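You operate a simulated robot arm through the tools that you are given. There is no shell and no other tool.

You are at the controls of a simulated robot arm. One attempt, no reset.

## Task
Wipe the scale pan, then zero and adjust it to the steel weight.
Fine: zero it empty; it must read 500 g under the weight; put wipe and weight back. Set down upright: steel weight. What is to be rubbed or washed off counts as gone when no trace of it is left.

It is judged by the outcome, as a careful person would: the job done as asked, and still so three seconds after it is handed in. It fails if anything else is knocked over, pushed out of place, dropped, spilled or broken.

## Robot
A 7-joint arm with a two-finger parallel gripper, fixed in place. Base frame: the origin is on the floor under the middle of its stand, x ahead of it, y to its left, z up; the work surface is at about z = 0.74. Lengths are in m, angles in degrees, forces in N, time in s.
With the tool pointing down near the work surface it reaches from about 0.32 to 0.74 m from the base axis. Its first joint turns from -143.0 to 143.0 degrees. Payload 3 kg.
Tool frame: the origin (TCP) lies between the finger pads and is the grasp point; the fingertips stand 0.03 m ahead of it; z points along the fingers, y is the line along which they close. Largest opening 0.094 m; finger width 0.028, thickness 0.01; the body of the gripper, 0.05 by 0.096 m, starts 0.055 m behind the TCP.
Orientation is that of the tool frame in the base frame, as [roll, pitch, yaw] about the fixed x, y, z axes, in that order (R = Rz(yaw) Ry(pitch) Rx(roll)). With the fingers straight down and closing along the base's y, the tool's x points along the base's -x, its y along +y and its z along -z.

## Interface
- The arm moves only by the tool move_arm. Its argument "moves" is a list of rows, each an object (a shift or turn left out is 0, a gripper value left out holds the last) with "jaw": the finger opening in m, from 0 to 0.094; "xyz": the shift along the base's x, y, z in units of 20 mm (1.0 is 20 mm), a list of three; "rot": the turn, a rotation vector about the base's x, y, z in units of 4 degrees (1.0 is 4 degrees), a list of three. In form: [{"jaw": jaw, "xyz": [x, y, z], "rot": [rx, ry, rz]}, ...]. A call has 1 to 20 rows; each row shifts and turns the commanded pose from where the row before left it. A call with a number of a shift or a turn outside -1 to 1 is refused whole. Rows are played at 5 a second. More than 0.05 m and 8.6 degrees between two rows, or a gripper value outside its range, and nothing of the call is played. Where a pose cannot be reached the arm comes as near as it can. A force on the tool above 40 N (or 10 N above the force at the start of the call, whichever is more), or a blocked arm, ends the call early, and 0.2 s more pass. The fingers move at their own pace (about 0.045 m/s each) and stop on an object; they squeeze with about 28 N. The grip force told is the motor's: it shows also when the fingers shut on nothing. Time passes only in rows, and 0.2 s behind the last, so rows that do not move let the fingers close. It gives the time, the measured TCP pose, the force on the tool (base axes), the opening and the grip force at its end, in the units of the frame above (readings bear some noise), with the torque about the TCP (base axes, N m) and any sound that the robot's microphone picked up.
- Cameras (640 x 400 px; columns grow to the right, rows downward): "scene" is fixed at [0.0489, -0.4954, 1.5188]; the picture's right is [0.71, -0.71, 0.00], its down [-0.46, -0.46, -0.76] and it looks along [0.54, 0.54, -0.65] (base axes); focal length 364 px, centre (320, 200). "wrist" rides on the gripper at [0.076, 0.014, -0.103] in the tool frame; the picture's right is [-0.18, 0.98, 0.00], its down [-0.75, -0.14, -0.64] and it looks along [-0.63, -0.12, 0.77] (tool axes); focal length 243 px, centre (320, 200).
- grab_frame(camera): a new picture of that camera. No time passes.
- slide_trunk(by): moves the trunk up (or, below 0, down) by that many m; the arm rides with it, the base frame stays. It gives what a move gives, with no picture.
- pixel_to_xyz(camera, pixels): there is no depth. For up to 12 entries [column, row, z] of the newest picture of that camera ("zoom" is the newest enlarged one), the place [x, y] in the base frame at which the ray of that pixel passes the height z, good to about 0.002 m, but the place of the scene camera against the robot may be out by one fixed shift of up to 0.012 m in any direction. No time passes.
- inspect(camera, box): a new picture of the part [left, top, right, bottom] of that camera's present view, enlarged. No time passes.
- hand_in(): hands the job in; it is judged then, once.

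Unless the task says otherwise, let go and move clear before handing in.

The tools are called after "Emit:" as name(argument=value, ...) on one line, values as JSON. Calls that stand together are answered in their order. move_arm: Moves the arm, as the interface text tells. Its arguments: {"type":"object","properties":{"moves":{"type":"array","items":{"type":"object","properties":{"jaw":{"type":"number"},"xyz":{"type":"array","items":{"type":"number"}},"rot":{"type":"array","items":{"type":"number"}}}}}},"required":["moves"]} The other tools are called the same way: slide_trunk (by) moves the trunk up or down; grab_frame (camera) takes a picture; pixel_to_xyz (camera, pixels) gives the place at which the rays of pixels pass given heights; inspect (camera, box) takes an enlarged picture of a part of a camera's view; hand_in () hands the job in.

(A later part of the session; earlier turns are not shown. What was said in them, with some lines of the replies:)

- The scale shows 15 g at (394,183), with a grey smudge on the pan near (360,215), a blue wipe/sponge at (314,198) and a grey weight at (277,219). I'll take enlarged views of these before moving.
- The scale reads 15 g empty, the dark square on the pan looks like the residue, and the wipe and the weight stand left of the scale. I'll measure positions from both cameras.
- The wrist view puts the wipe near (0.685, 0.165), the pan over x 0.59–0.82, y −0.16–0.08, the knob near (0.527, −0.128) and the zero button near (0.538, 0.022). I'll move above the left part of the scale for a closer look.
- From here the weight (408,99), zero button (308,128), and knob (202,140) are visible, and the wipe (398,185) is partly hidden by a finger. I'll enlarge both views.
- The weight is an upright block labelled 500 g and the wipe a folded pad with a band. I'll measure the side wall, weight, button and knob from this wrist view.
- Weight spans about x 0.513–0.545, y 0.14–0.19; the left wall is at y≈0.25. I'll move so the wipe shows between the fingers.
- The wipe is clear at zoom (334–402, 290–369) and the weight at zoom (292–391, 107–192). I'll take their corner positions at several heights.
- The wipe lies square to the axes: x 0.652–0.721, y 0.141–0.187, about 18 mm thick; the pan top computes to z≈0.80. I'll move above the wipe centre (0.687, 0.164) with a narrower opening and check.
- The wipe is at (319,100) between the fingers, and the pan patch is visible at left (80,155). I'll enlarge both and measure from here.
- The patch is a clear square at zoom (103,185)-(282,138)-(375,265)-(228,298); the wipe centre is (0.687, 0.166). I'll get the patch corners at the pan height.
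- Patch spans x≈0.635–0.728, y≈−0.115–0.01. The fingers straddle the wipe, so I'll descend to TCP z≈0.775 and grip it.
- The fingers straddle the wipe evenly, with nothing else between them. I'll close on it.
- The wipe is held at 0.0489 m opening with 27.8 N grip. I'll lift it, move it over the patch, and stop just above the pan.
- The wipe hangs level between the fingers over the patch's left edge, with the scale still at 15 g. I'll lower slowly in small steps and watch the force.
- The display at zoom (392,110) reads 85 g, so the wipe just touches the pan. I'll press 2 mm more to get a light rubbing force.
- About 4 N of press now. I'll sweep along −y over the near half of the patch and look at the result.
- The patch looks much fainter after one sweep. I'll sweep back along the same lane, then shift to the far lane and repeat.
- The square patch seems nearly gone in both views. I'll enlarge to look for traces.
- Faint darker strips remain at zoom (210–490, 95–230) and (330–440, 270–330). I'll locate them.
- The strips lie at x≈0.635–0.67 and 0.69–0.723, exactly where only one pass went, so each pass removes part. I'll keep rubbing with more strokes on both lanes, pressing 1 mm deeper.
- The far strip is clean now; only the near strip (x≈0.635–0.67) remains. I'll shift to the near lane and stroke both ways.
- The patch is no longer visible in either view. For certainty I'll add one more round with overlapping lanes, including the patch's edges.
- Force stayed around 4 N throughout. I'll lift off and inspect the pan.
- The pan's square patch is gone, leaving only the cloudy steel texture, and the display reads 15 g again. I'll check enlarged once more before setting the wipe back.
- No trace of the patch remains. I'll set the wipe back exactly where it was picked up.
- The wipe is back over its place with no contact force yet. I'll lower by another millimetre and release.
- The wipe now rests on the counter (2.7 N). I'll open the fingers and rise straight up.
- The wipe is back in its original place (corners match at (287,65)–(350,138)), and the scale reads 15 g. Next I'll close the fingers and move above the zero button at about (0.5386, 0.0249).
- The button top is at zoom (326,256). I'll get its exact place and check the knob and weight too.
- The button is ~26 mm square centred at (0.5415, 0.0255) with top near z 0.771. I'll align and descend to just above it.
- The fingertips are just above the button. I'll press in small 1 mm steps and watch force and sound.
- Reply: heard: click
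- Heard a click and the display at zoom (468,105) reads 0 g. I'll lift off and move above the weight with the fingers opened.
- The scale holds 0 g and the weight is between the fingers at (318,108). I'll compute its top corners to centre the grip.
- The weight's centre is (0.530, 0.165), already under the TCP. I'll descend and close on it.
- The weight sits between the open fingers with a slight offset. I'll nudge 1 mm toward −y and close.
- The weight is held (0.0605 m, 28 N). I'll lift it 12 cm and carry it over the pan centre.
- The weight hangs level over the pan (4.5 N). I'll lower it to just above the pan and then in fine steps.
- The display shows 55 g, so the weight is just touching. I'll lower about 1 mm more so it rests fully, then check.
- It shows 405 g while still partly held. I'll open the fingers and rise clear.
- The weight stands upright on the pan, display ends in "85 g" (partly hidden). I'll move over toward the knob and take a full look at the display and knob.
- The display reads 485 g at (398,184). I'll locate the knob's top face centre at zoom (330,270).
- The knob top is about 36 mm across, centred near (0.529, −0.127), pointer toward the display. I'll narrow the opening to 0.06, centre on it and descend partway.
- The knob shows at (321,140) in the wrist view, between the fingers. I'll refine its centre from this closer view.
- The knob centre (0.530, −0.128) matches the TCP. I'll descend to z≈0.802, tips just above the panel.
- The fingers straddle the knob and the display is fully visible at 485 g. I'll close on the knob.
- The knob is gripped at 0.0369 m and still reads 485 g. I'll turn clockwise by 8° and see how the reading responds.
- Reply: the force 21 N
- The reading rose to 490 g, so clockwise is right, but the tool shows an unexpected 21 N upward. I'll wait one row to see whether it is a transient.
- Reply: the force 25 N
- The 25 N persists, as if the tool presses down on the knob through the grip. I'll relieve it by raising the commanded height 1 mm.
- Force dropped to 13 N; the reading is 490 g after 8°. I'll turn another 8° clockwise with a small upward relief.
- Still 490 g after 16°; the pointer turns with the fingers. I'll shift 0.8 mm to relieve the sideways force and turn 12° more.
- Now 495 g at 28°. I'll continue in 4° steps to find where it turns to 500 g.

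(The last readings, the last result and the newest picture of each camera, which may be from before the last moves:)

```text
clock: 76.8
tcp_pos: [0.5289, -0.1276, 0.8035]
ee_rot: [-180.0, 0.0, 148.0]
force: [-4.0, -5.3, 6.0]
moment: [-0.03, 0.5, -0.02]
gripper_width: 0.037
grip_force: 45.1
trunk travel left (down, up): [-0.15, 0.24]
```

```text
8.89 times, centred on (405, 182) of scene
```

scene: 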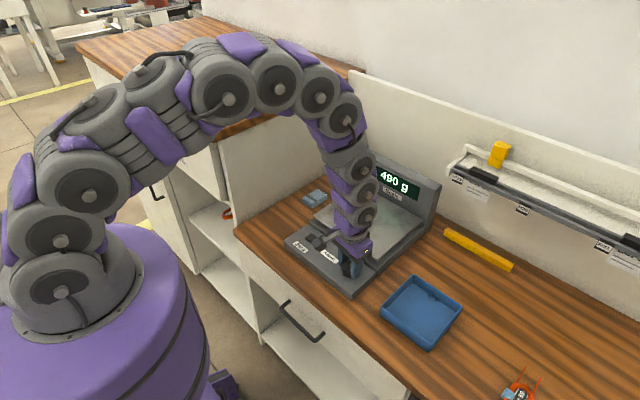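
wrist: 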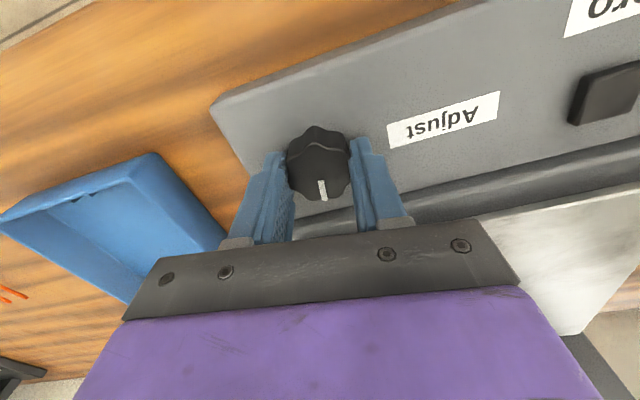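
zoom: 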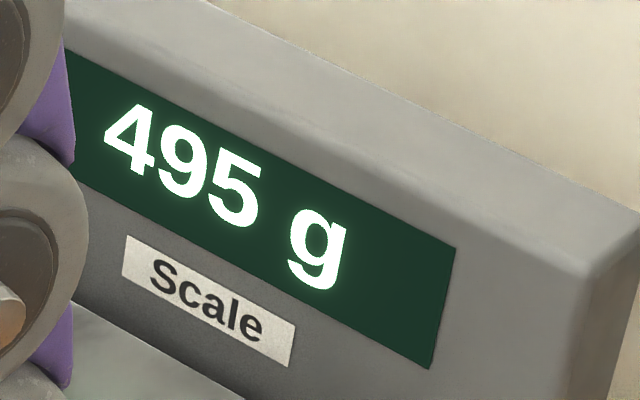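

Still 495 g at 32°. I'll turn another 4°.

Emit:
move_arm(moves=[{"rot": [0, 0, -1]}, {}])

Emit:
inspect(camera="scene", box=[370, 160, 440, 205])

```text
clock: 77.4
tcp_pos: [0.5289, -0.1282, 0.8035]
ee_rot: [-179.9, -0.1, 144.0]
force: [-10.6, -2.5, 4.6]
moment: [-0.29, -0.01, 0.02]
gripper_width: 0.0367
grip_force: 45.4
trunk travel left (down, up): [-0.15, 0.24]
```

```text
8.89 times, centred on (405, 182) of scene
```

zoom: 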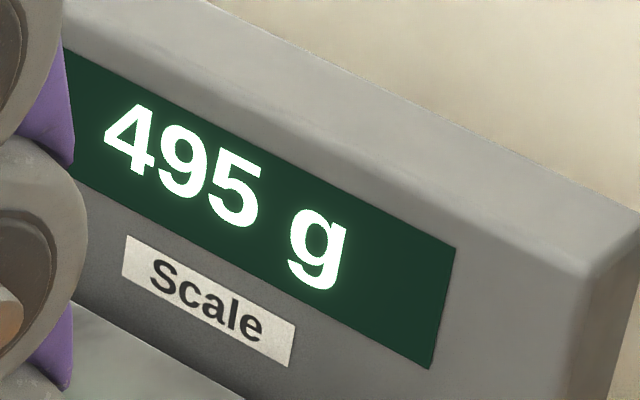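

Still 495 g at 36°, with −10.6 N along x. I'll relieve x slightly and turn another 4°.

Emit:
move_arm(moves=[{"rot": [0, 0, -1], "xyz": [-0.04, 0, 0]}, {}])

Emit:
inspect(camera="scene", box=[370, 160, 440, 205])

```text
clock: 78.0
tcp_pos: [0.5291, -0.1282, 0.8036]
ee_rot: [180.0, 0.0, 140.1]
force: [-4.1, -2.2, 1.1]
moment: [0.35, 0.76, 0.01]
gripper_width: 0.0368
grip_force: 44.6
trunk travel left (down, up): [-0.15, 0.24]
```

```text
8.89 times, centred on (405, 182) of scene
```

zoom: 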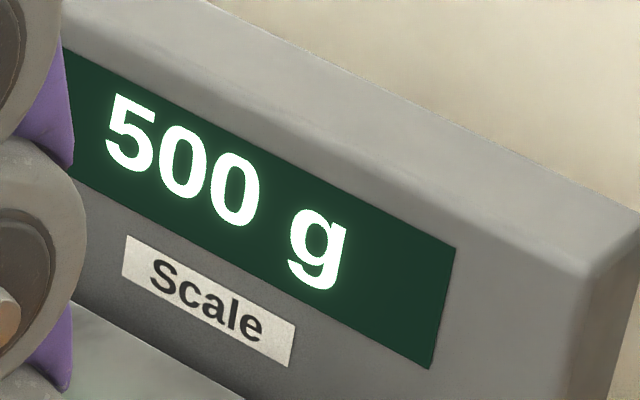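

500 g at 40°. To sit in the middle of the 500 g band I'll turn another 5° and confirm.

Emit:
move_arm(moves=[{"rot": [0, 0, -0.65]}, {"rot": [0, 0, -0.6]}, {}])

Emit:
inspect(camera="scene", box=[370, 160, 440, 205])

Emit:
grab_frame(camera="wrist")

```text
clock: 78.8
tcp_pos: [0.5285, -0.1289, 0.8042]
ee_rot: [-180.0, -0.1, 135.0]
force: [-2.5, -0.9, 0.4]
moment: [0.6, 0.67, -0.01]
gripper_width: 0.0369
grip_force: 45.7
trunk travel left (down, up): [-0.15, 0.24]
```

```text
8.89 times, centred on (405, 182) of scene
```

zoom: 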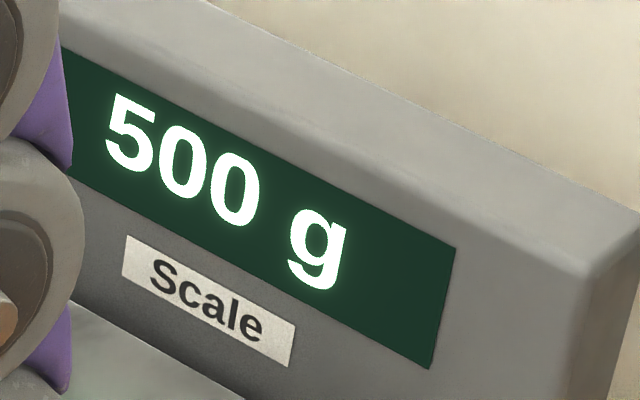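

```text
taken
```

wrist: 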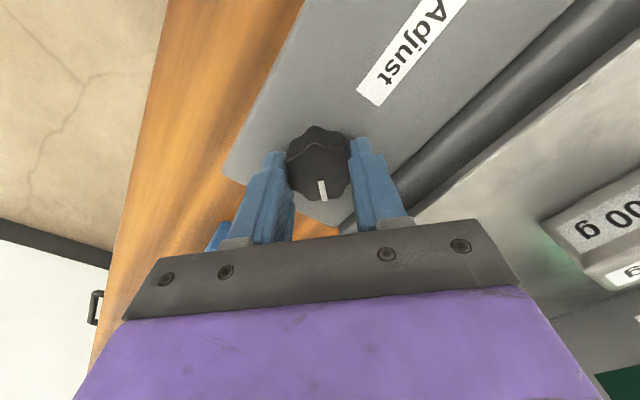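

Reading holds at 500 g at 45°. I'll open a little (0.05, staying clear of the pan step), then rise straight up and check the display again.

Emit:
move_arm(moves=[{"jaw": 0.05}, {}, {}])

Emit:
inspect(camera="scene", box=[370, 160, 440, 205])

Emit:
grab_frame(camera="wrist")

```text
clock: 79.6
tcp_pos: [0.5278, -0.1279, 0.8035]
ee_rot: [-180.0, 0.0, 135.1]
force: [-0.6, 0.3, -0.7]
moment: [0.01, 0.02, 0.02]
gripper_width: 0.0503
grip_force: 0.0
trunk travel left (down, up): [-0.15, 0.24]
```

```text
8.89 times, centred on (405, 182) of scene
```

zoom: 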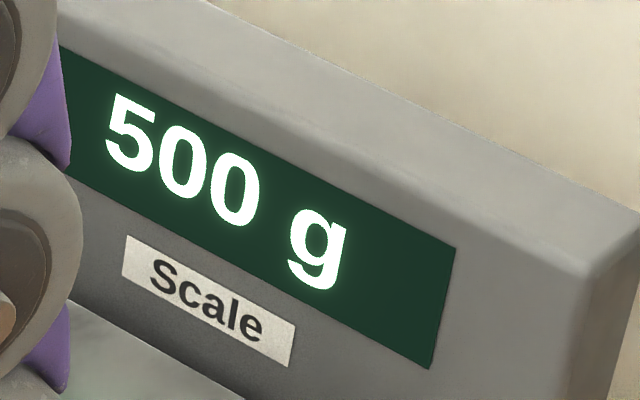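

```text
taken
```

wrist: 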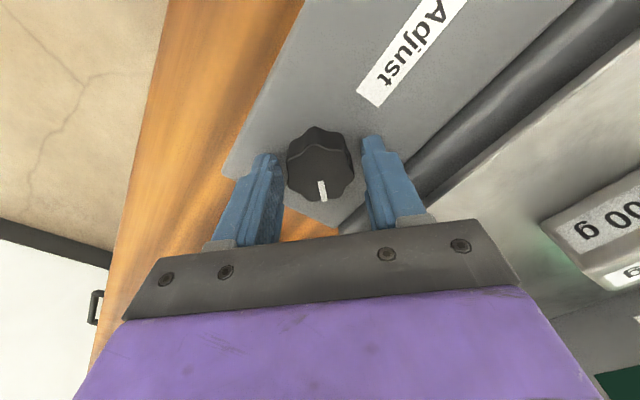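

The display still shows 500 g with the knob free. I'll rise, turn the wrist back to its former yaw, and open for the weight.

Emit:
move_arm(moves=[{"xyz": [0, 0, 0.5]}, {"xyz": [0, 0, 1]}, {"xyz": [0, 0, 1]}, {"xyz": [0, 0, 1]}, {"xyz": [0, 0, 1]}, {"xyz": [0, 0, 0.75]}, {"rot": [0, 0, 1]}, {"rot": [0, 0, 1]}, {"rot": [0, 0, 1]}, {"rot": [0, 0, 1]}, {"rot": [0, 0, 1]}, {"rot": [0, 0, 1]}, {"rot": [0, 0, 1]}, {"rot": [0, 0, 1]}, {"rot": [0, 0, 1]}, {"rot": [0, 0, 1]}, {"rot": [0, 0, 1]}, {"rot": [0, 0, 0.25]}, {"jaw": 0.085}, {}])

Emit:
grab_frame(camera="scene")

Emit:
inspect(camera="scene", box=[370, 160, 440, 205])

Emit:
grab_frame(camera="wrist")

```text
clock: 83.8
tcp_pos: [0.5283, -0.1279, 0.909]
ee_rot: [-179.9, -0.1, -179.8]
force: [0.5, -0.2, -0.4]
moment: [-0.02, 0.0, 0.03]
gripper_width: 0.0852
grip_force: 0.0
trunk travel left (down, up): [-0.15, 0.24]
```

```text
taken
```

scene: 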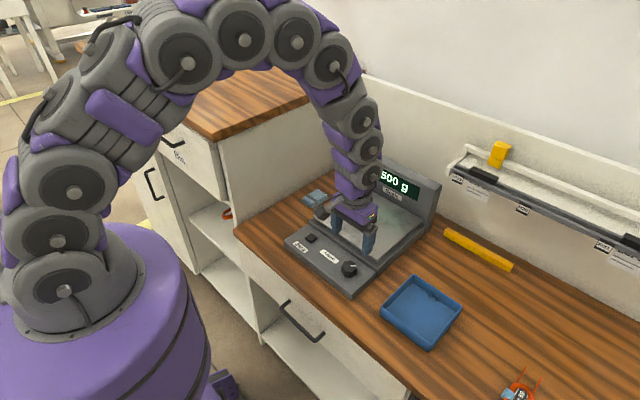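

```text
8.89 times, centred on (405, 182) of scene
```

zoom: 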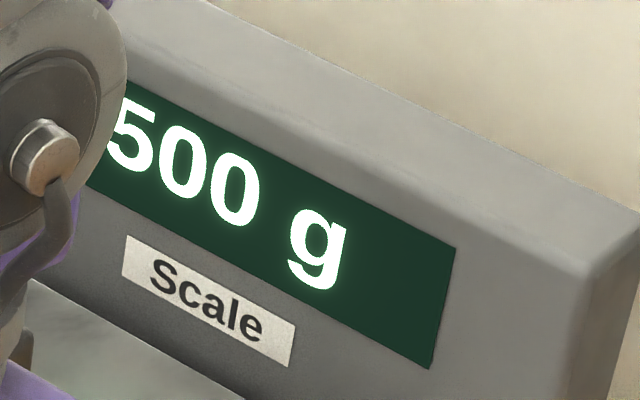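

```text
taken
```

wrist: 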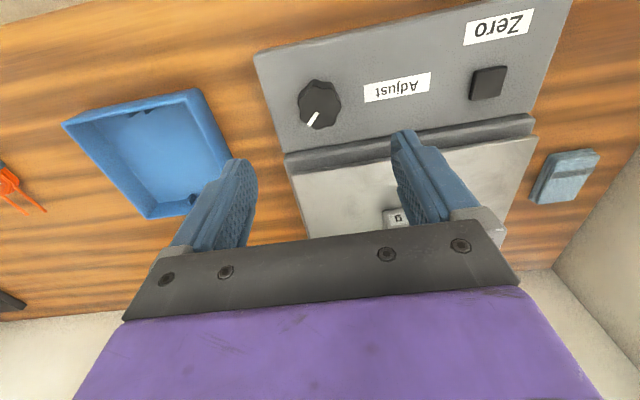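

500 g holds and the wrist is back at its former yaw. I'll move above the weight on the pan.

Emit:
move_arm(moves=[{"xyz": [0.884, 0.478, 0]}, {"xyz": [0.884, 0.478, 0]}, {"xyz": [0.884, 0.478, 0]}, {"xyz": [0.884, 0.478, 0]}, {"xyz": [0.884, 0.478, 0]}, {"xyz": [0.884, 0.478, 0]}, {"xyz": [0.884, 0.478, 0]}, {"xyz": [0.884, 0.478, 0]}, {}])

Emit:
grab_frame(camera="wrist")

```text
clock: 85.8
tcp_pos: [0.671, -0.0511, 0.9079]
ee_rot: [179.9, 0.0, -180.0]
force: [-0.2, -0.8, 0.7]
moment: [0.03, -0.01, 0.0]
gripper_width: 0.0852
grip_force: 0.0
trunk travel left (down, up): [-0.15, 0.24]
```

```text
taken
```

wrist: 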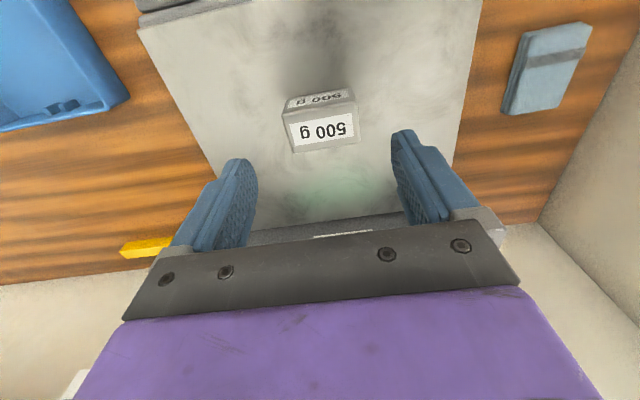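

The view matches that after release. I'll descend to the same height and grip the weight again.

Emit:
move_arm(moves=[{"xyz": [0, 0, -1]}, {"xyz": [0, 0, -1]}, {"xyz": [0, 0, -1]}, {"xyz": [0, 0, -0.42]}, {}, {"jaw": 0.0}, {}, {}, {}, {}])

Emit:
grab_frame(camera="wrist")

Emit:
inspect(camera="scene", box=[310, 150, 450, 260])

```text
clock: 88.0
tcp_pos: [0.6698, -0.0492, 0.8423]
ee_rot: [179.9, 0.1, 180.0]
force: [0.8, -0.4, 1.5]
moment: [-0.01, 0.07, 0.02]
gripper_width: 0.056
grip_force: 28.6
trunk travel left (down, up): [-0.15, 0.24]
```

```text
taken
```

wrist: 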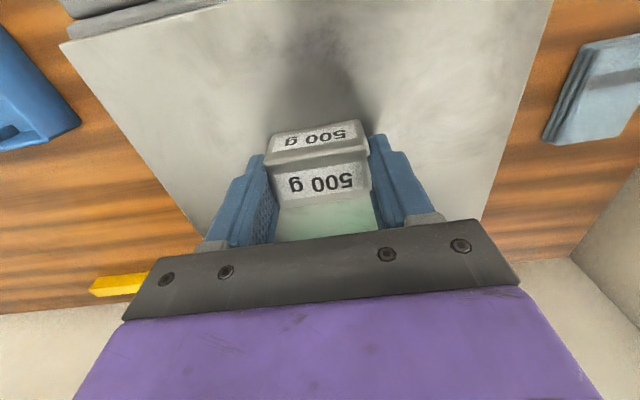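

```text
3.64 times, centred on (380, 205) of scene
```

zoom: 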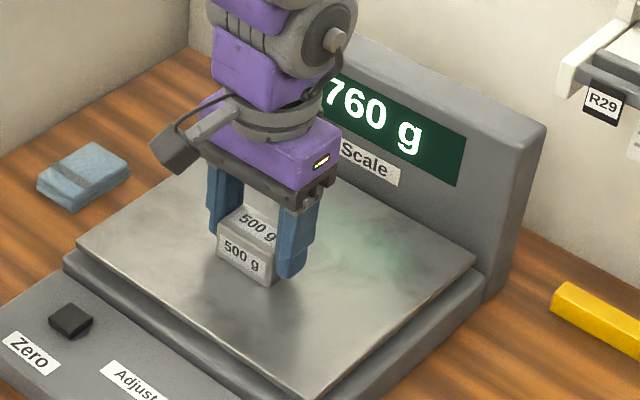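

The grip stopped at 0.056 m instead of 0.0605 m before, and the display shows 760 g, so something pushes down a bit. I'll look closely before lifting.

Emit:
inspect(camera="wrist", box=[230, 100, 420, 230])

Emit:
inspect(camera="scene", box=[345, 185, 405, 235])

```text
3.08 times, centred on (325, 165) of wrist
```

zoom: 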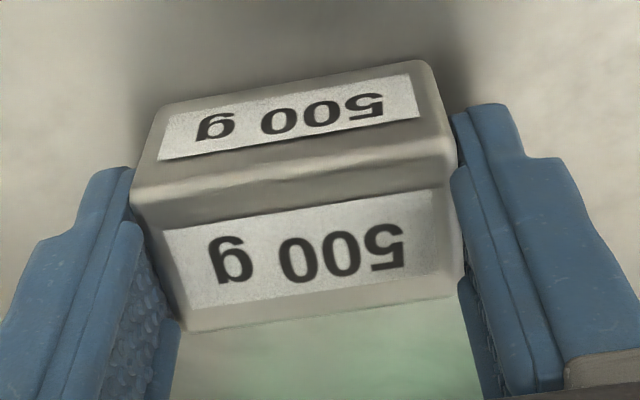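

```text
8.00 times, centred on (375, 210) of scene
```

zoom: 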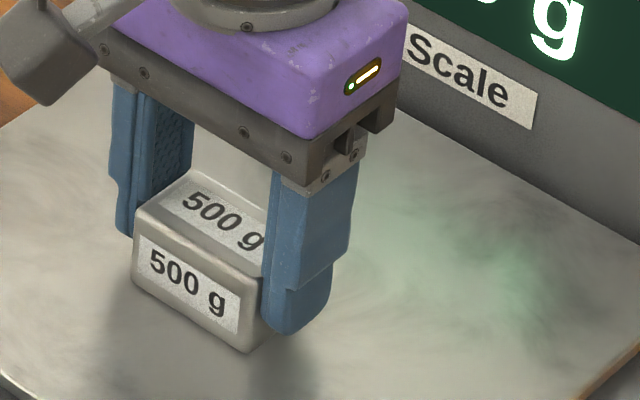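

The weight stands upright and the pads hold it evenly; its sides taper a little, which explains the width. I'll lift just 4 mm as a test and check that the grip holds.

Emit:
move_arm(moves=[{"xyz": [0, 0, 0.1]}, {"xyz": [0, 0, 0.15]}, {}, {}])

Emit:
inspect(camera="wrist", box=[230, 100, 420, 230])

Emit:
inspect(camera="scene", box=[310, 150, 450, 260])

```text
clock: 89.0
tcp_pos: [0.6698, -0.0518, 0.8456]
ee_rot: [-180.0, 0.0, 179.9]
force: [0.0, 0.2, -4.1]
moment: [-0.03, 0.0, 0.0]
gripper_width: 0.0559
grip_force: 27.8
trunk travel left (down, up): [-0.15, 0.24]
```

```text
3.08 times, centred on (325, 165) of wrist
```

zoom: 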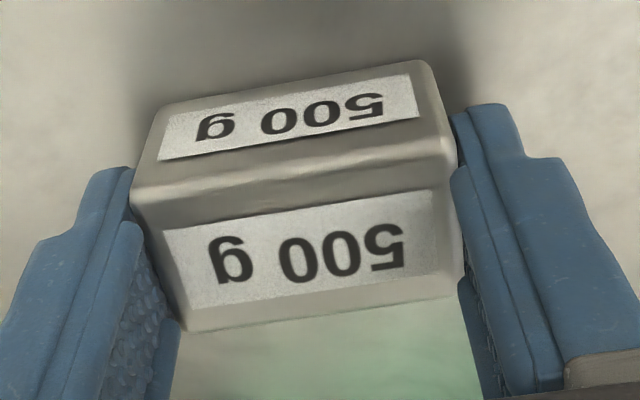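

```text
3.64 times, centred on (380, 205) of scene
```

zoom: 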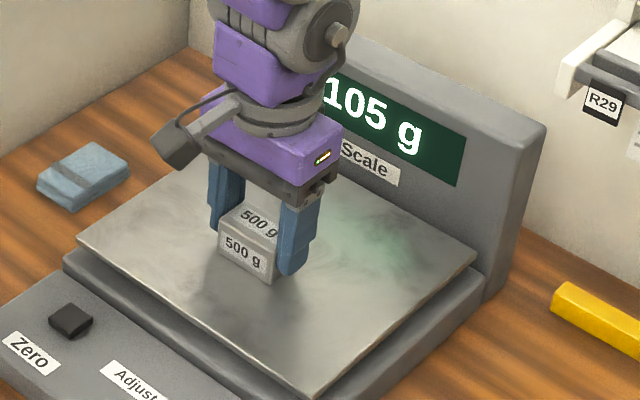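

The weight comes up with the fingers (4.1 N carried, grip steady at 0.056). I'll lift further and look again.

Emit:
move_arm(moves=[{"xyz": [0, 0, 0.3]}, {"xyz": [0, 0, 0.5]}, {"xyz": [0, 0, 1]}, {"xyz": [0, 0, 1]}, {}])

Emit:
grab_frame(camera="wrist")

Emit:
inspect(camera="scene", box=[310, 140, 450, 260])

```text
clock: 90.2
tcp_pos: [0.6692, -0.0497, 0.9006]
ee_rot: [180.0, -0.1, 180.0]
force: [-0.2, -0.4, -4.8]
moment: [-0.01, -0.01, -0.03]
gripper_width: 0.0555
grip_force: 27.9
trunk travel left (down, up): [-0.15, 0.24]
```

```text
taken
```

wrist: 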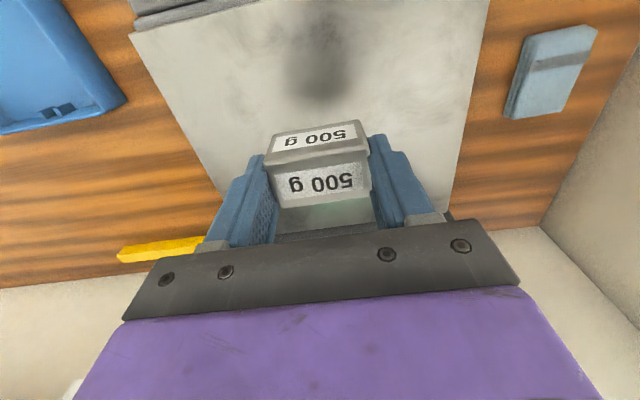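

```text
3.33 times, centred on (380, 200) of scene
```

zoom: 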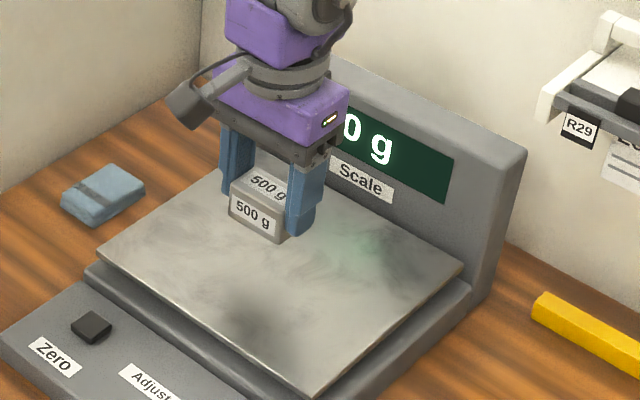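

The weight is held clear and the display ends in "0 g". I'll carry it back along the same path to its original spot and lower to just above the counter.

Emit:
move_arm(moves=[{"xyz": [-0.636, 0.977, 0]}, {"xyz": [-0.636, 0.977, 0]}, {"xyz": [-0.636, 0.977, 0]}, {"xyz": [-0.636, 0.977, 0]}, {"xyz": [-0.636, 0.977, 0]}, {"xyz": [-0.636, 0.977, 0]}, {"xyz": [-0.636, 0.977, 0]}, {"xyz": [-0.636, 0.977, 0]}, {"xyz": [-0.636, 0.977, 0]}, {"xyz": [-0.636, 0.977, 0]}, {"xyz": [-0.636, 0.977, 0]}, {}, {"xyz": [0, 0, -1]}, {"xyz": [0, 0, -1]}, {"xyz": [0, 0, -1]}, {"xyz": [0, 0, -1]}, {"xyz": [0, 0, -1]}, {"xyz": [0, 0, -0.5]}, {}])

Emit:
grab_frame(camera="wrist")

Emit:
inspect(camera="scene", box=[240, 160, 340, 240])

Emit:
inspect(camera="scene", box=[310, 140, 450, 260])

```text
clock: 94.2
tcp_pos: [0.5304, 0.165, 0.7904]
ee_rot: [-179.9, 0.0, 180.0]
force: [0.3, 0.0, -4.9]
moment: [-0.02, 0.0, -0.01]
gripper_width: 0.056
grip_force: 27.9
trunk travel left (down, up): [-0.15, 0.24]
```

```text
taken
```

wrist: 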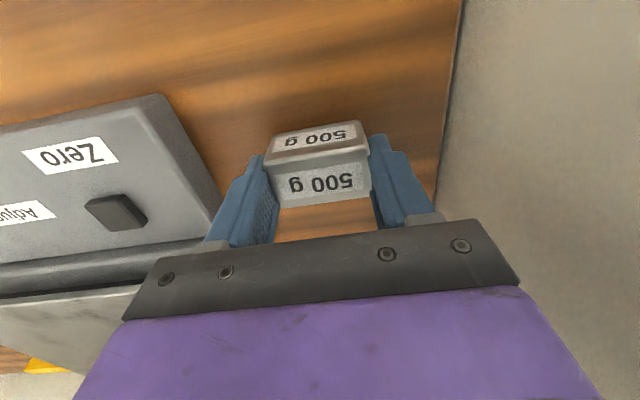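

```text
5.00 times, centred on (290, 200) of scene
```

zoom: 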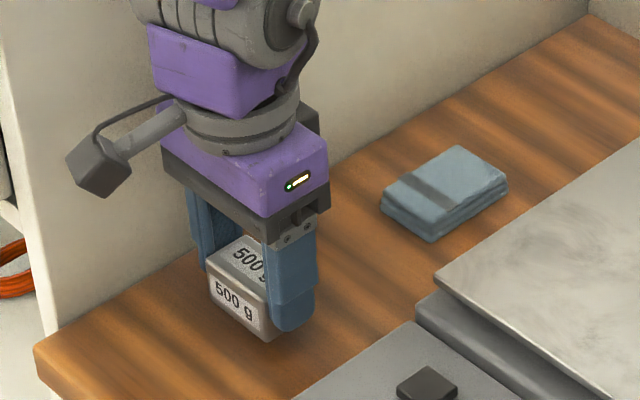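

```text
3.33 times, centred on (380, 200) of scene
```

zoom: 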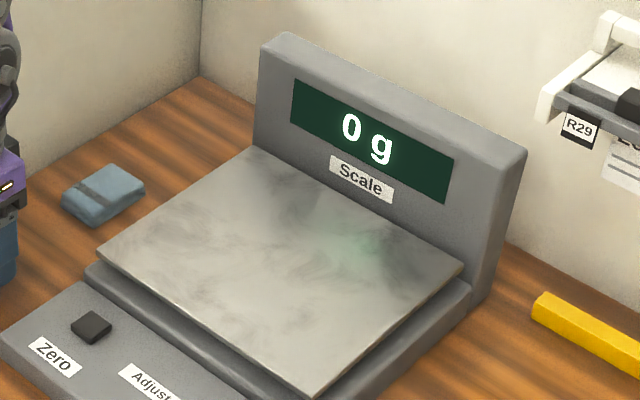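

The empty scale reads 0 g, and the weight hovers over its original place. I'll lower in fine steps to contact.

Emit:
move_arm(moves=[{"xyz": [0, 0, -0.2]}, {"xyz": [0, 0, -0.15]}, {"xyz": [0, 0, -0.1]}, {}])

```text
clock: 95.2
tcp_pos: [0.5311, 0.1645, 0.7816]
ee_rot: [-179.9, -0.1, -180.0]
force: [-0.6, 0.6, -5.6]
moment: [0.01, 0.01, 0.01]
gripper_width: 0.056
grip_force: 28.3
trunk travel left (down, up): [-0.15, 0.24]
```

Still carrying the full weight (−5.6 N), so no contact yet. I'll go down 1 mm at a time.

Emit:
move_arm(moves=[{"xyz": [0, 0, -0.05]}, {"xyz": [0, 0, -0.05]}, {}])

```text
clock: 96.0
tcp_pos: [0.5306, 0.1654, 0.7815]
ee_rot: [-180.0, 0.0, 180.0]
force: [-1.0, -0.7, 0.6]
moment: [0.12, 0.08, 0.04]
gripper_width: 0.0555
grip_force: 27.9
trunk travel left (down, up): [-0.15, 0.24]
```

The load is now off the tool (0.6 N), so the weight rests on the counter. I'll open and rise straight up.

Emit:
move_arm(moves=[{"jaw": 0.08}, {}, {}, {"xyz": [0, 0, 0.5]}, {"xyz": [0, 0, 1]}, {"xyz": [0, 0, 1]}, {"xyz": [0, 0, 1]}, {"xyz": [0, 0, 1]}, {"xyz": [0, 0, 0.5]}, {}])

Emit:
grab_frame(camera="wrist")

Emit:
grab_frame(camera="scene")

Emit:
inspect(camera="wrist", box=[270, 20, 390, 150])

```text
clock: 98.2
tcp_pos: [0.5317, 0.1656, 0.8806]
ee_rot: [-180.0, 0.0, 180.0]
force: [-0.7, 1.5, 0.2]
moment: [-0.03, 0.0, -0.01]
gripper_width: 0.0801
grip_force: 0.0
trunk travel left (down, up): [-0.15, 0.24]
```

```text
taken
```

wrist: 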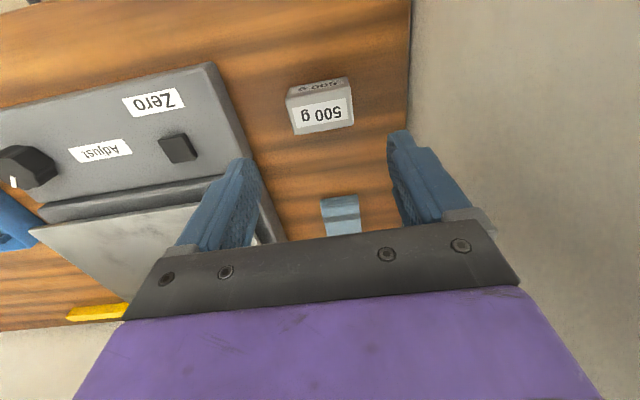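

```text
taken
```

scene: 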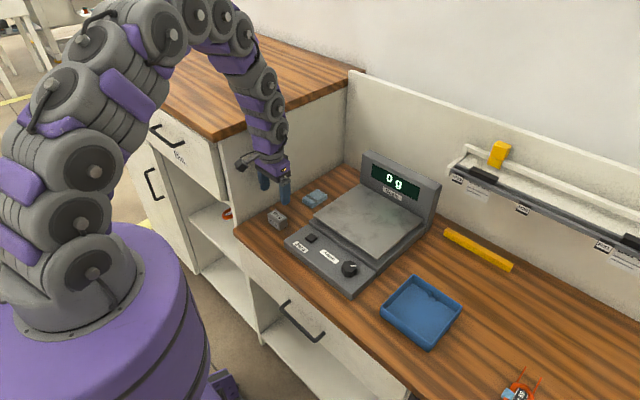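

```text
3.08 times, centred on (330, 85) of wrist
```

zoom: 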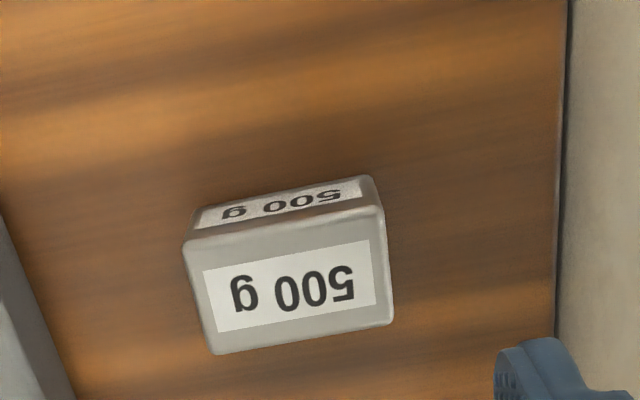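

The weight is back upright within 1–2 mm of its first place, the wipe is in place, and the display reads 0 g. I'll rise further and do a last check of pan, display and knob.

Emit:
move_arm(moves=[{"xyz": [0, 0, 1]}, {"xyz": [0, -0.5, 1]}, {"xyz": [-0.3, -0.5, 1]}, {"xyz": [-0.3, -0.5, 1]}, {"xyz": [-0.3, -0.5, 1]}, {}])

Emit:
inspect(camera="scene", box=[240, 150, 460, 300])

Emit:
inspect(camera="scene", box=[320, 185, 425, 255])

```text
clock: 99.6
tcp_pos: [0.5156, 0.1244, 0.9795]
ee_rot: [-179.9, 0.0, -179.9]
force: [-0.7, -0.1, -0.3]
moment: [-0.02, 0.01, 0.0]
gripper_width: 0.08
grip_force: 0.1
trunk travel left (down, up): [-0.15, 0.24]
```

```text
2.67 times, centred on (350, 225) of scene
```

zoom: 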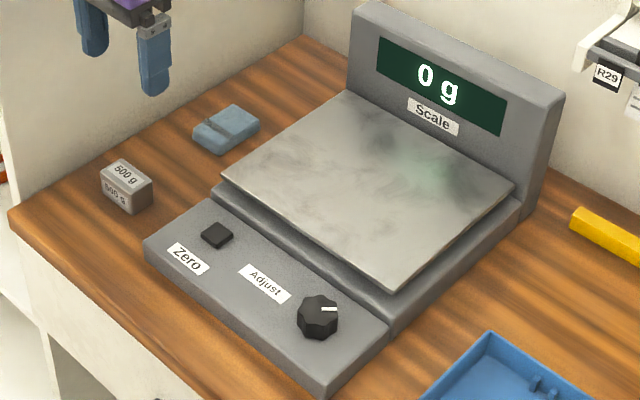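

```text
5.71 times, centred on (372, 220) of scene
```

zoom: 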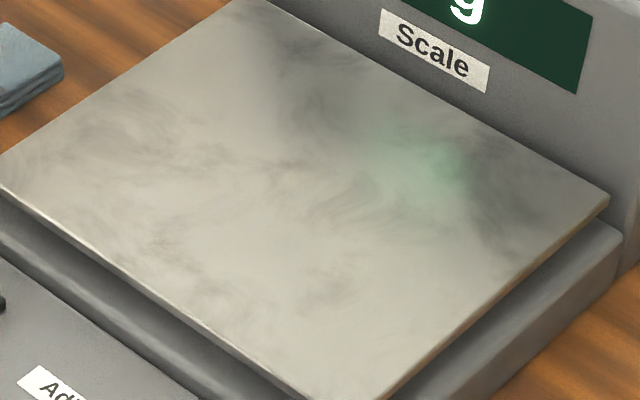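

The pan is clean, and the display reads 0 g empty after showing 500 g under the weight. The wipe and the upright weight are back in their places and the arm is clear, so I'll hand in.

Emit:
hand_in()

```text
The job is handed in.
```

The job is handed in. The pan is wiped, and the scale is zeroed and adjusted to the steel weight.

- **Pan:** the dark square patch is gone, with no trace left in close-ups from the scene camera and, just after wiping, the wrist camera. The cloudy streaks still on it look like the steel itself, as they did not change with wiping.
- **Zero:** the scale first read 15 g when empty. I pressed Zero (it clicked), and it reads 0 g with the pan empty.
- **Adjustment:** under the weight it first read 485 g. I turned the knob about 45° clockwise until it read 500 g, and it still did after I let go of the knob. I turned about 5° past the point where 500 g first appeared, so it should not be on the edge of the reading.
- **Put back:** the wipe is back where it was, and the weight stands upright within about 2 mm of its starting spot.

Nothing else was moved or knocked over.
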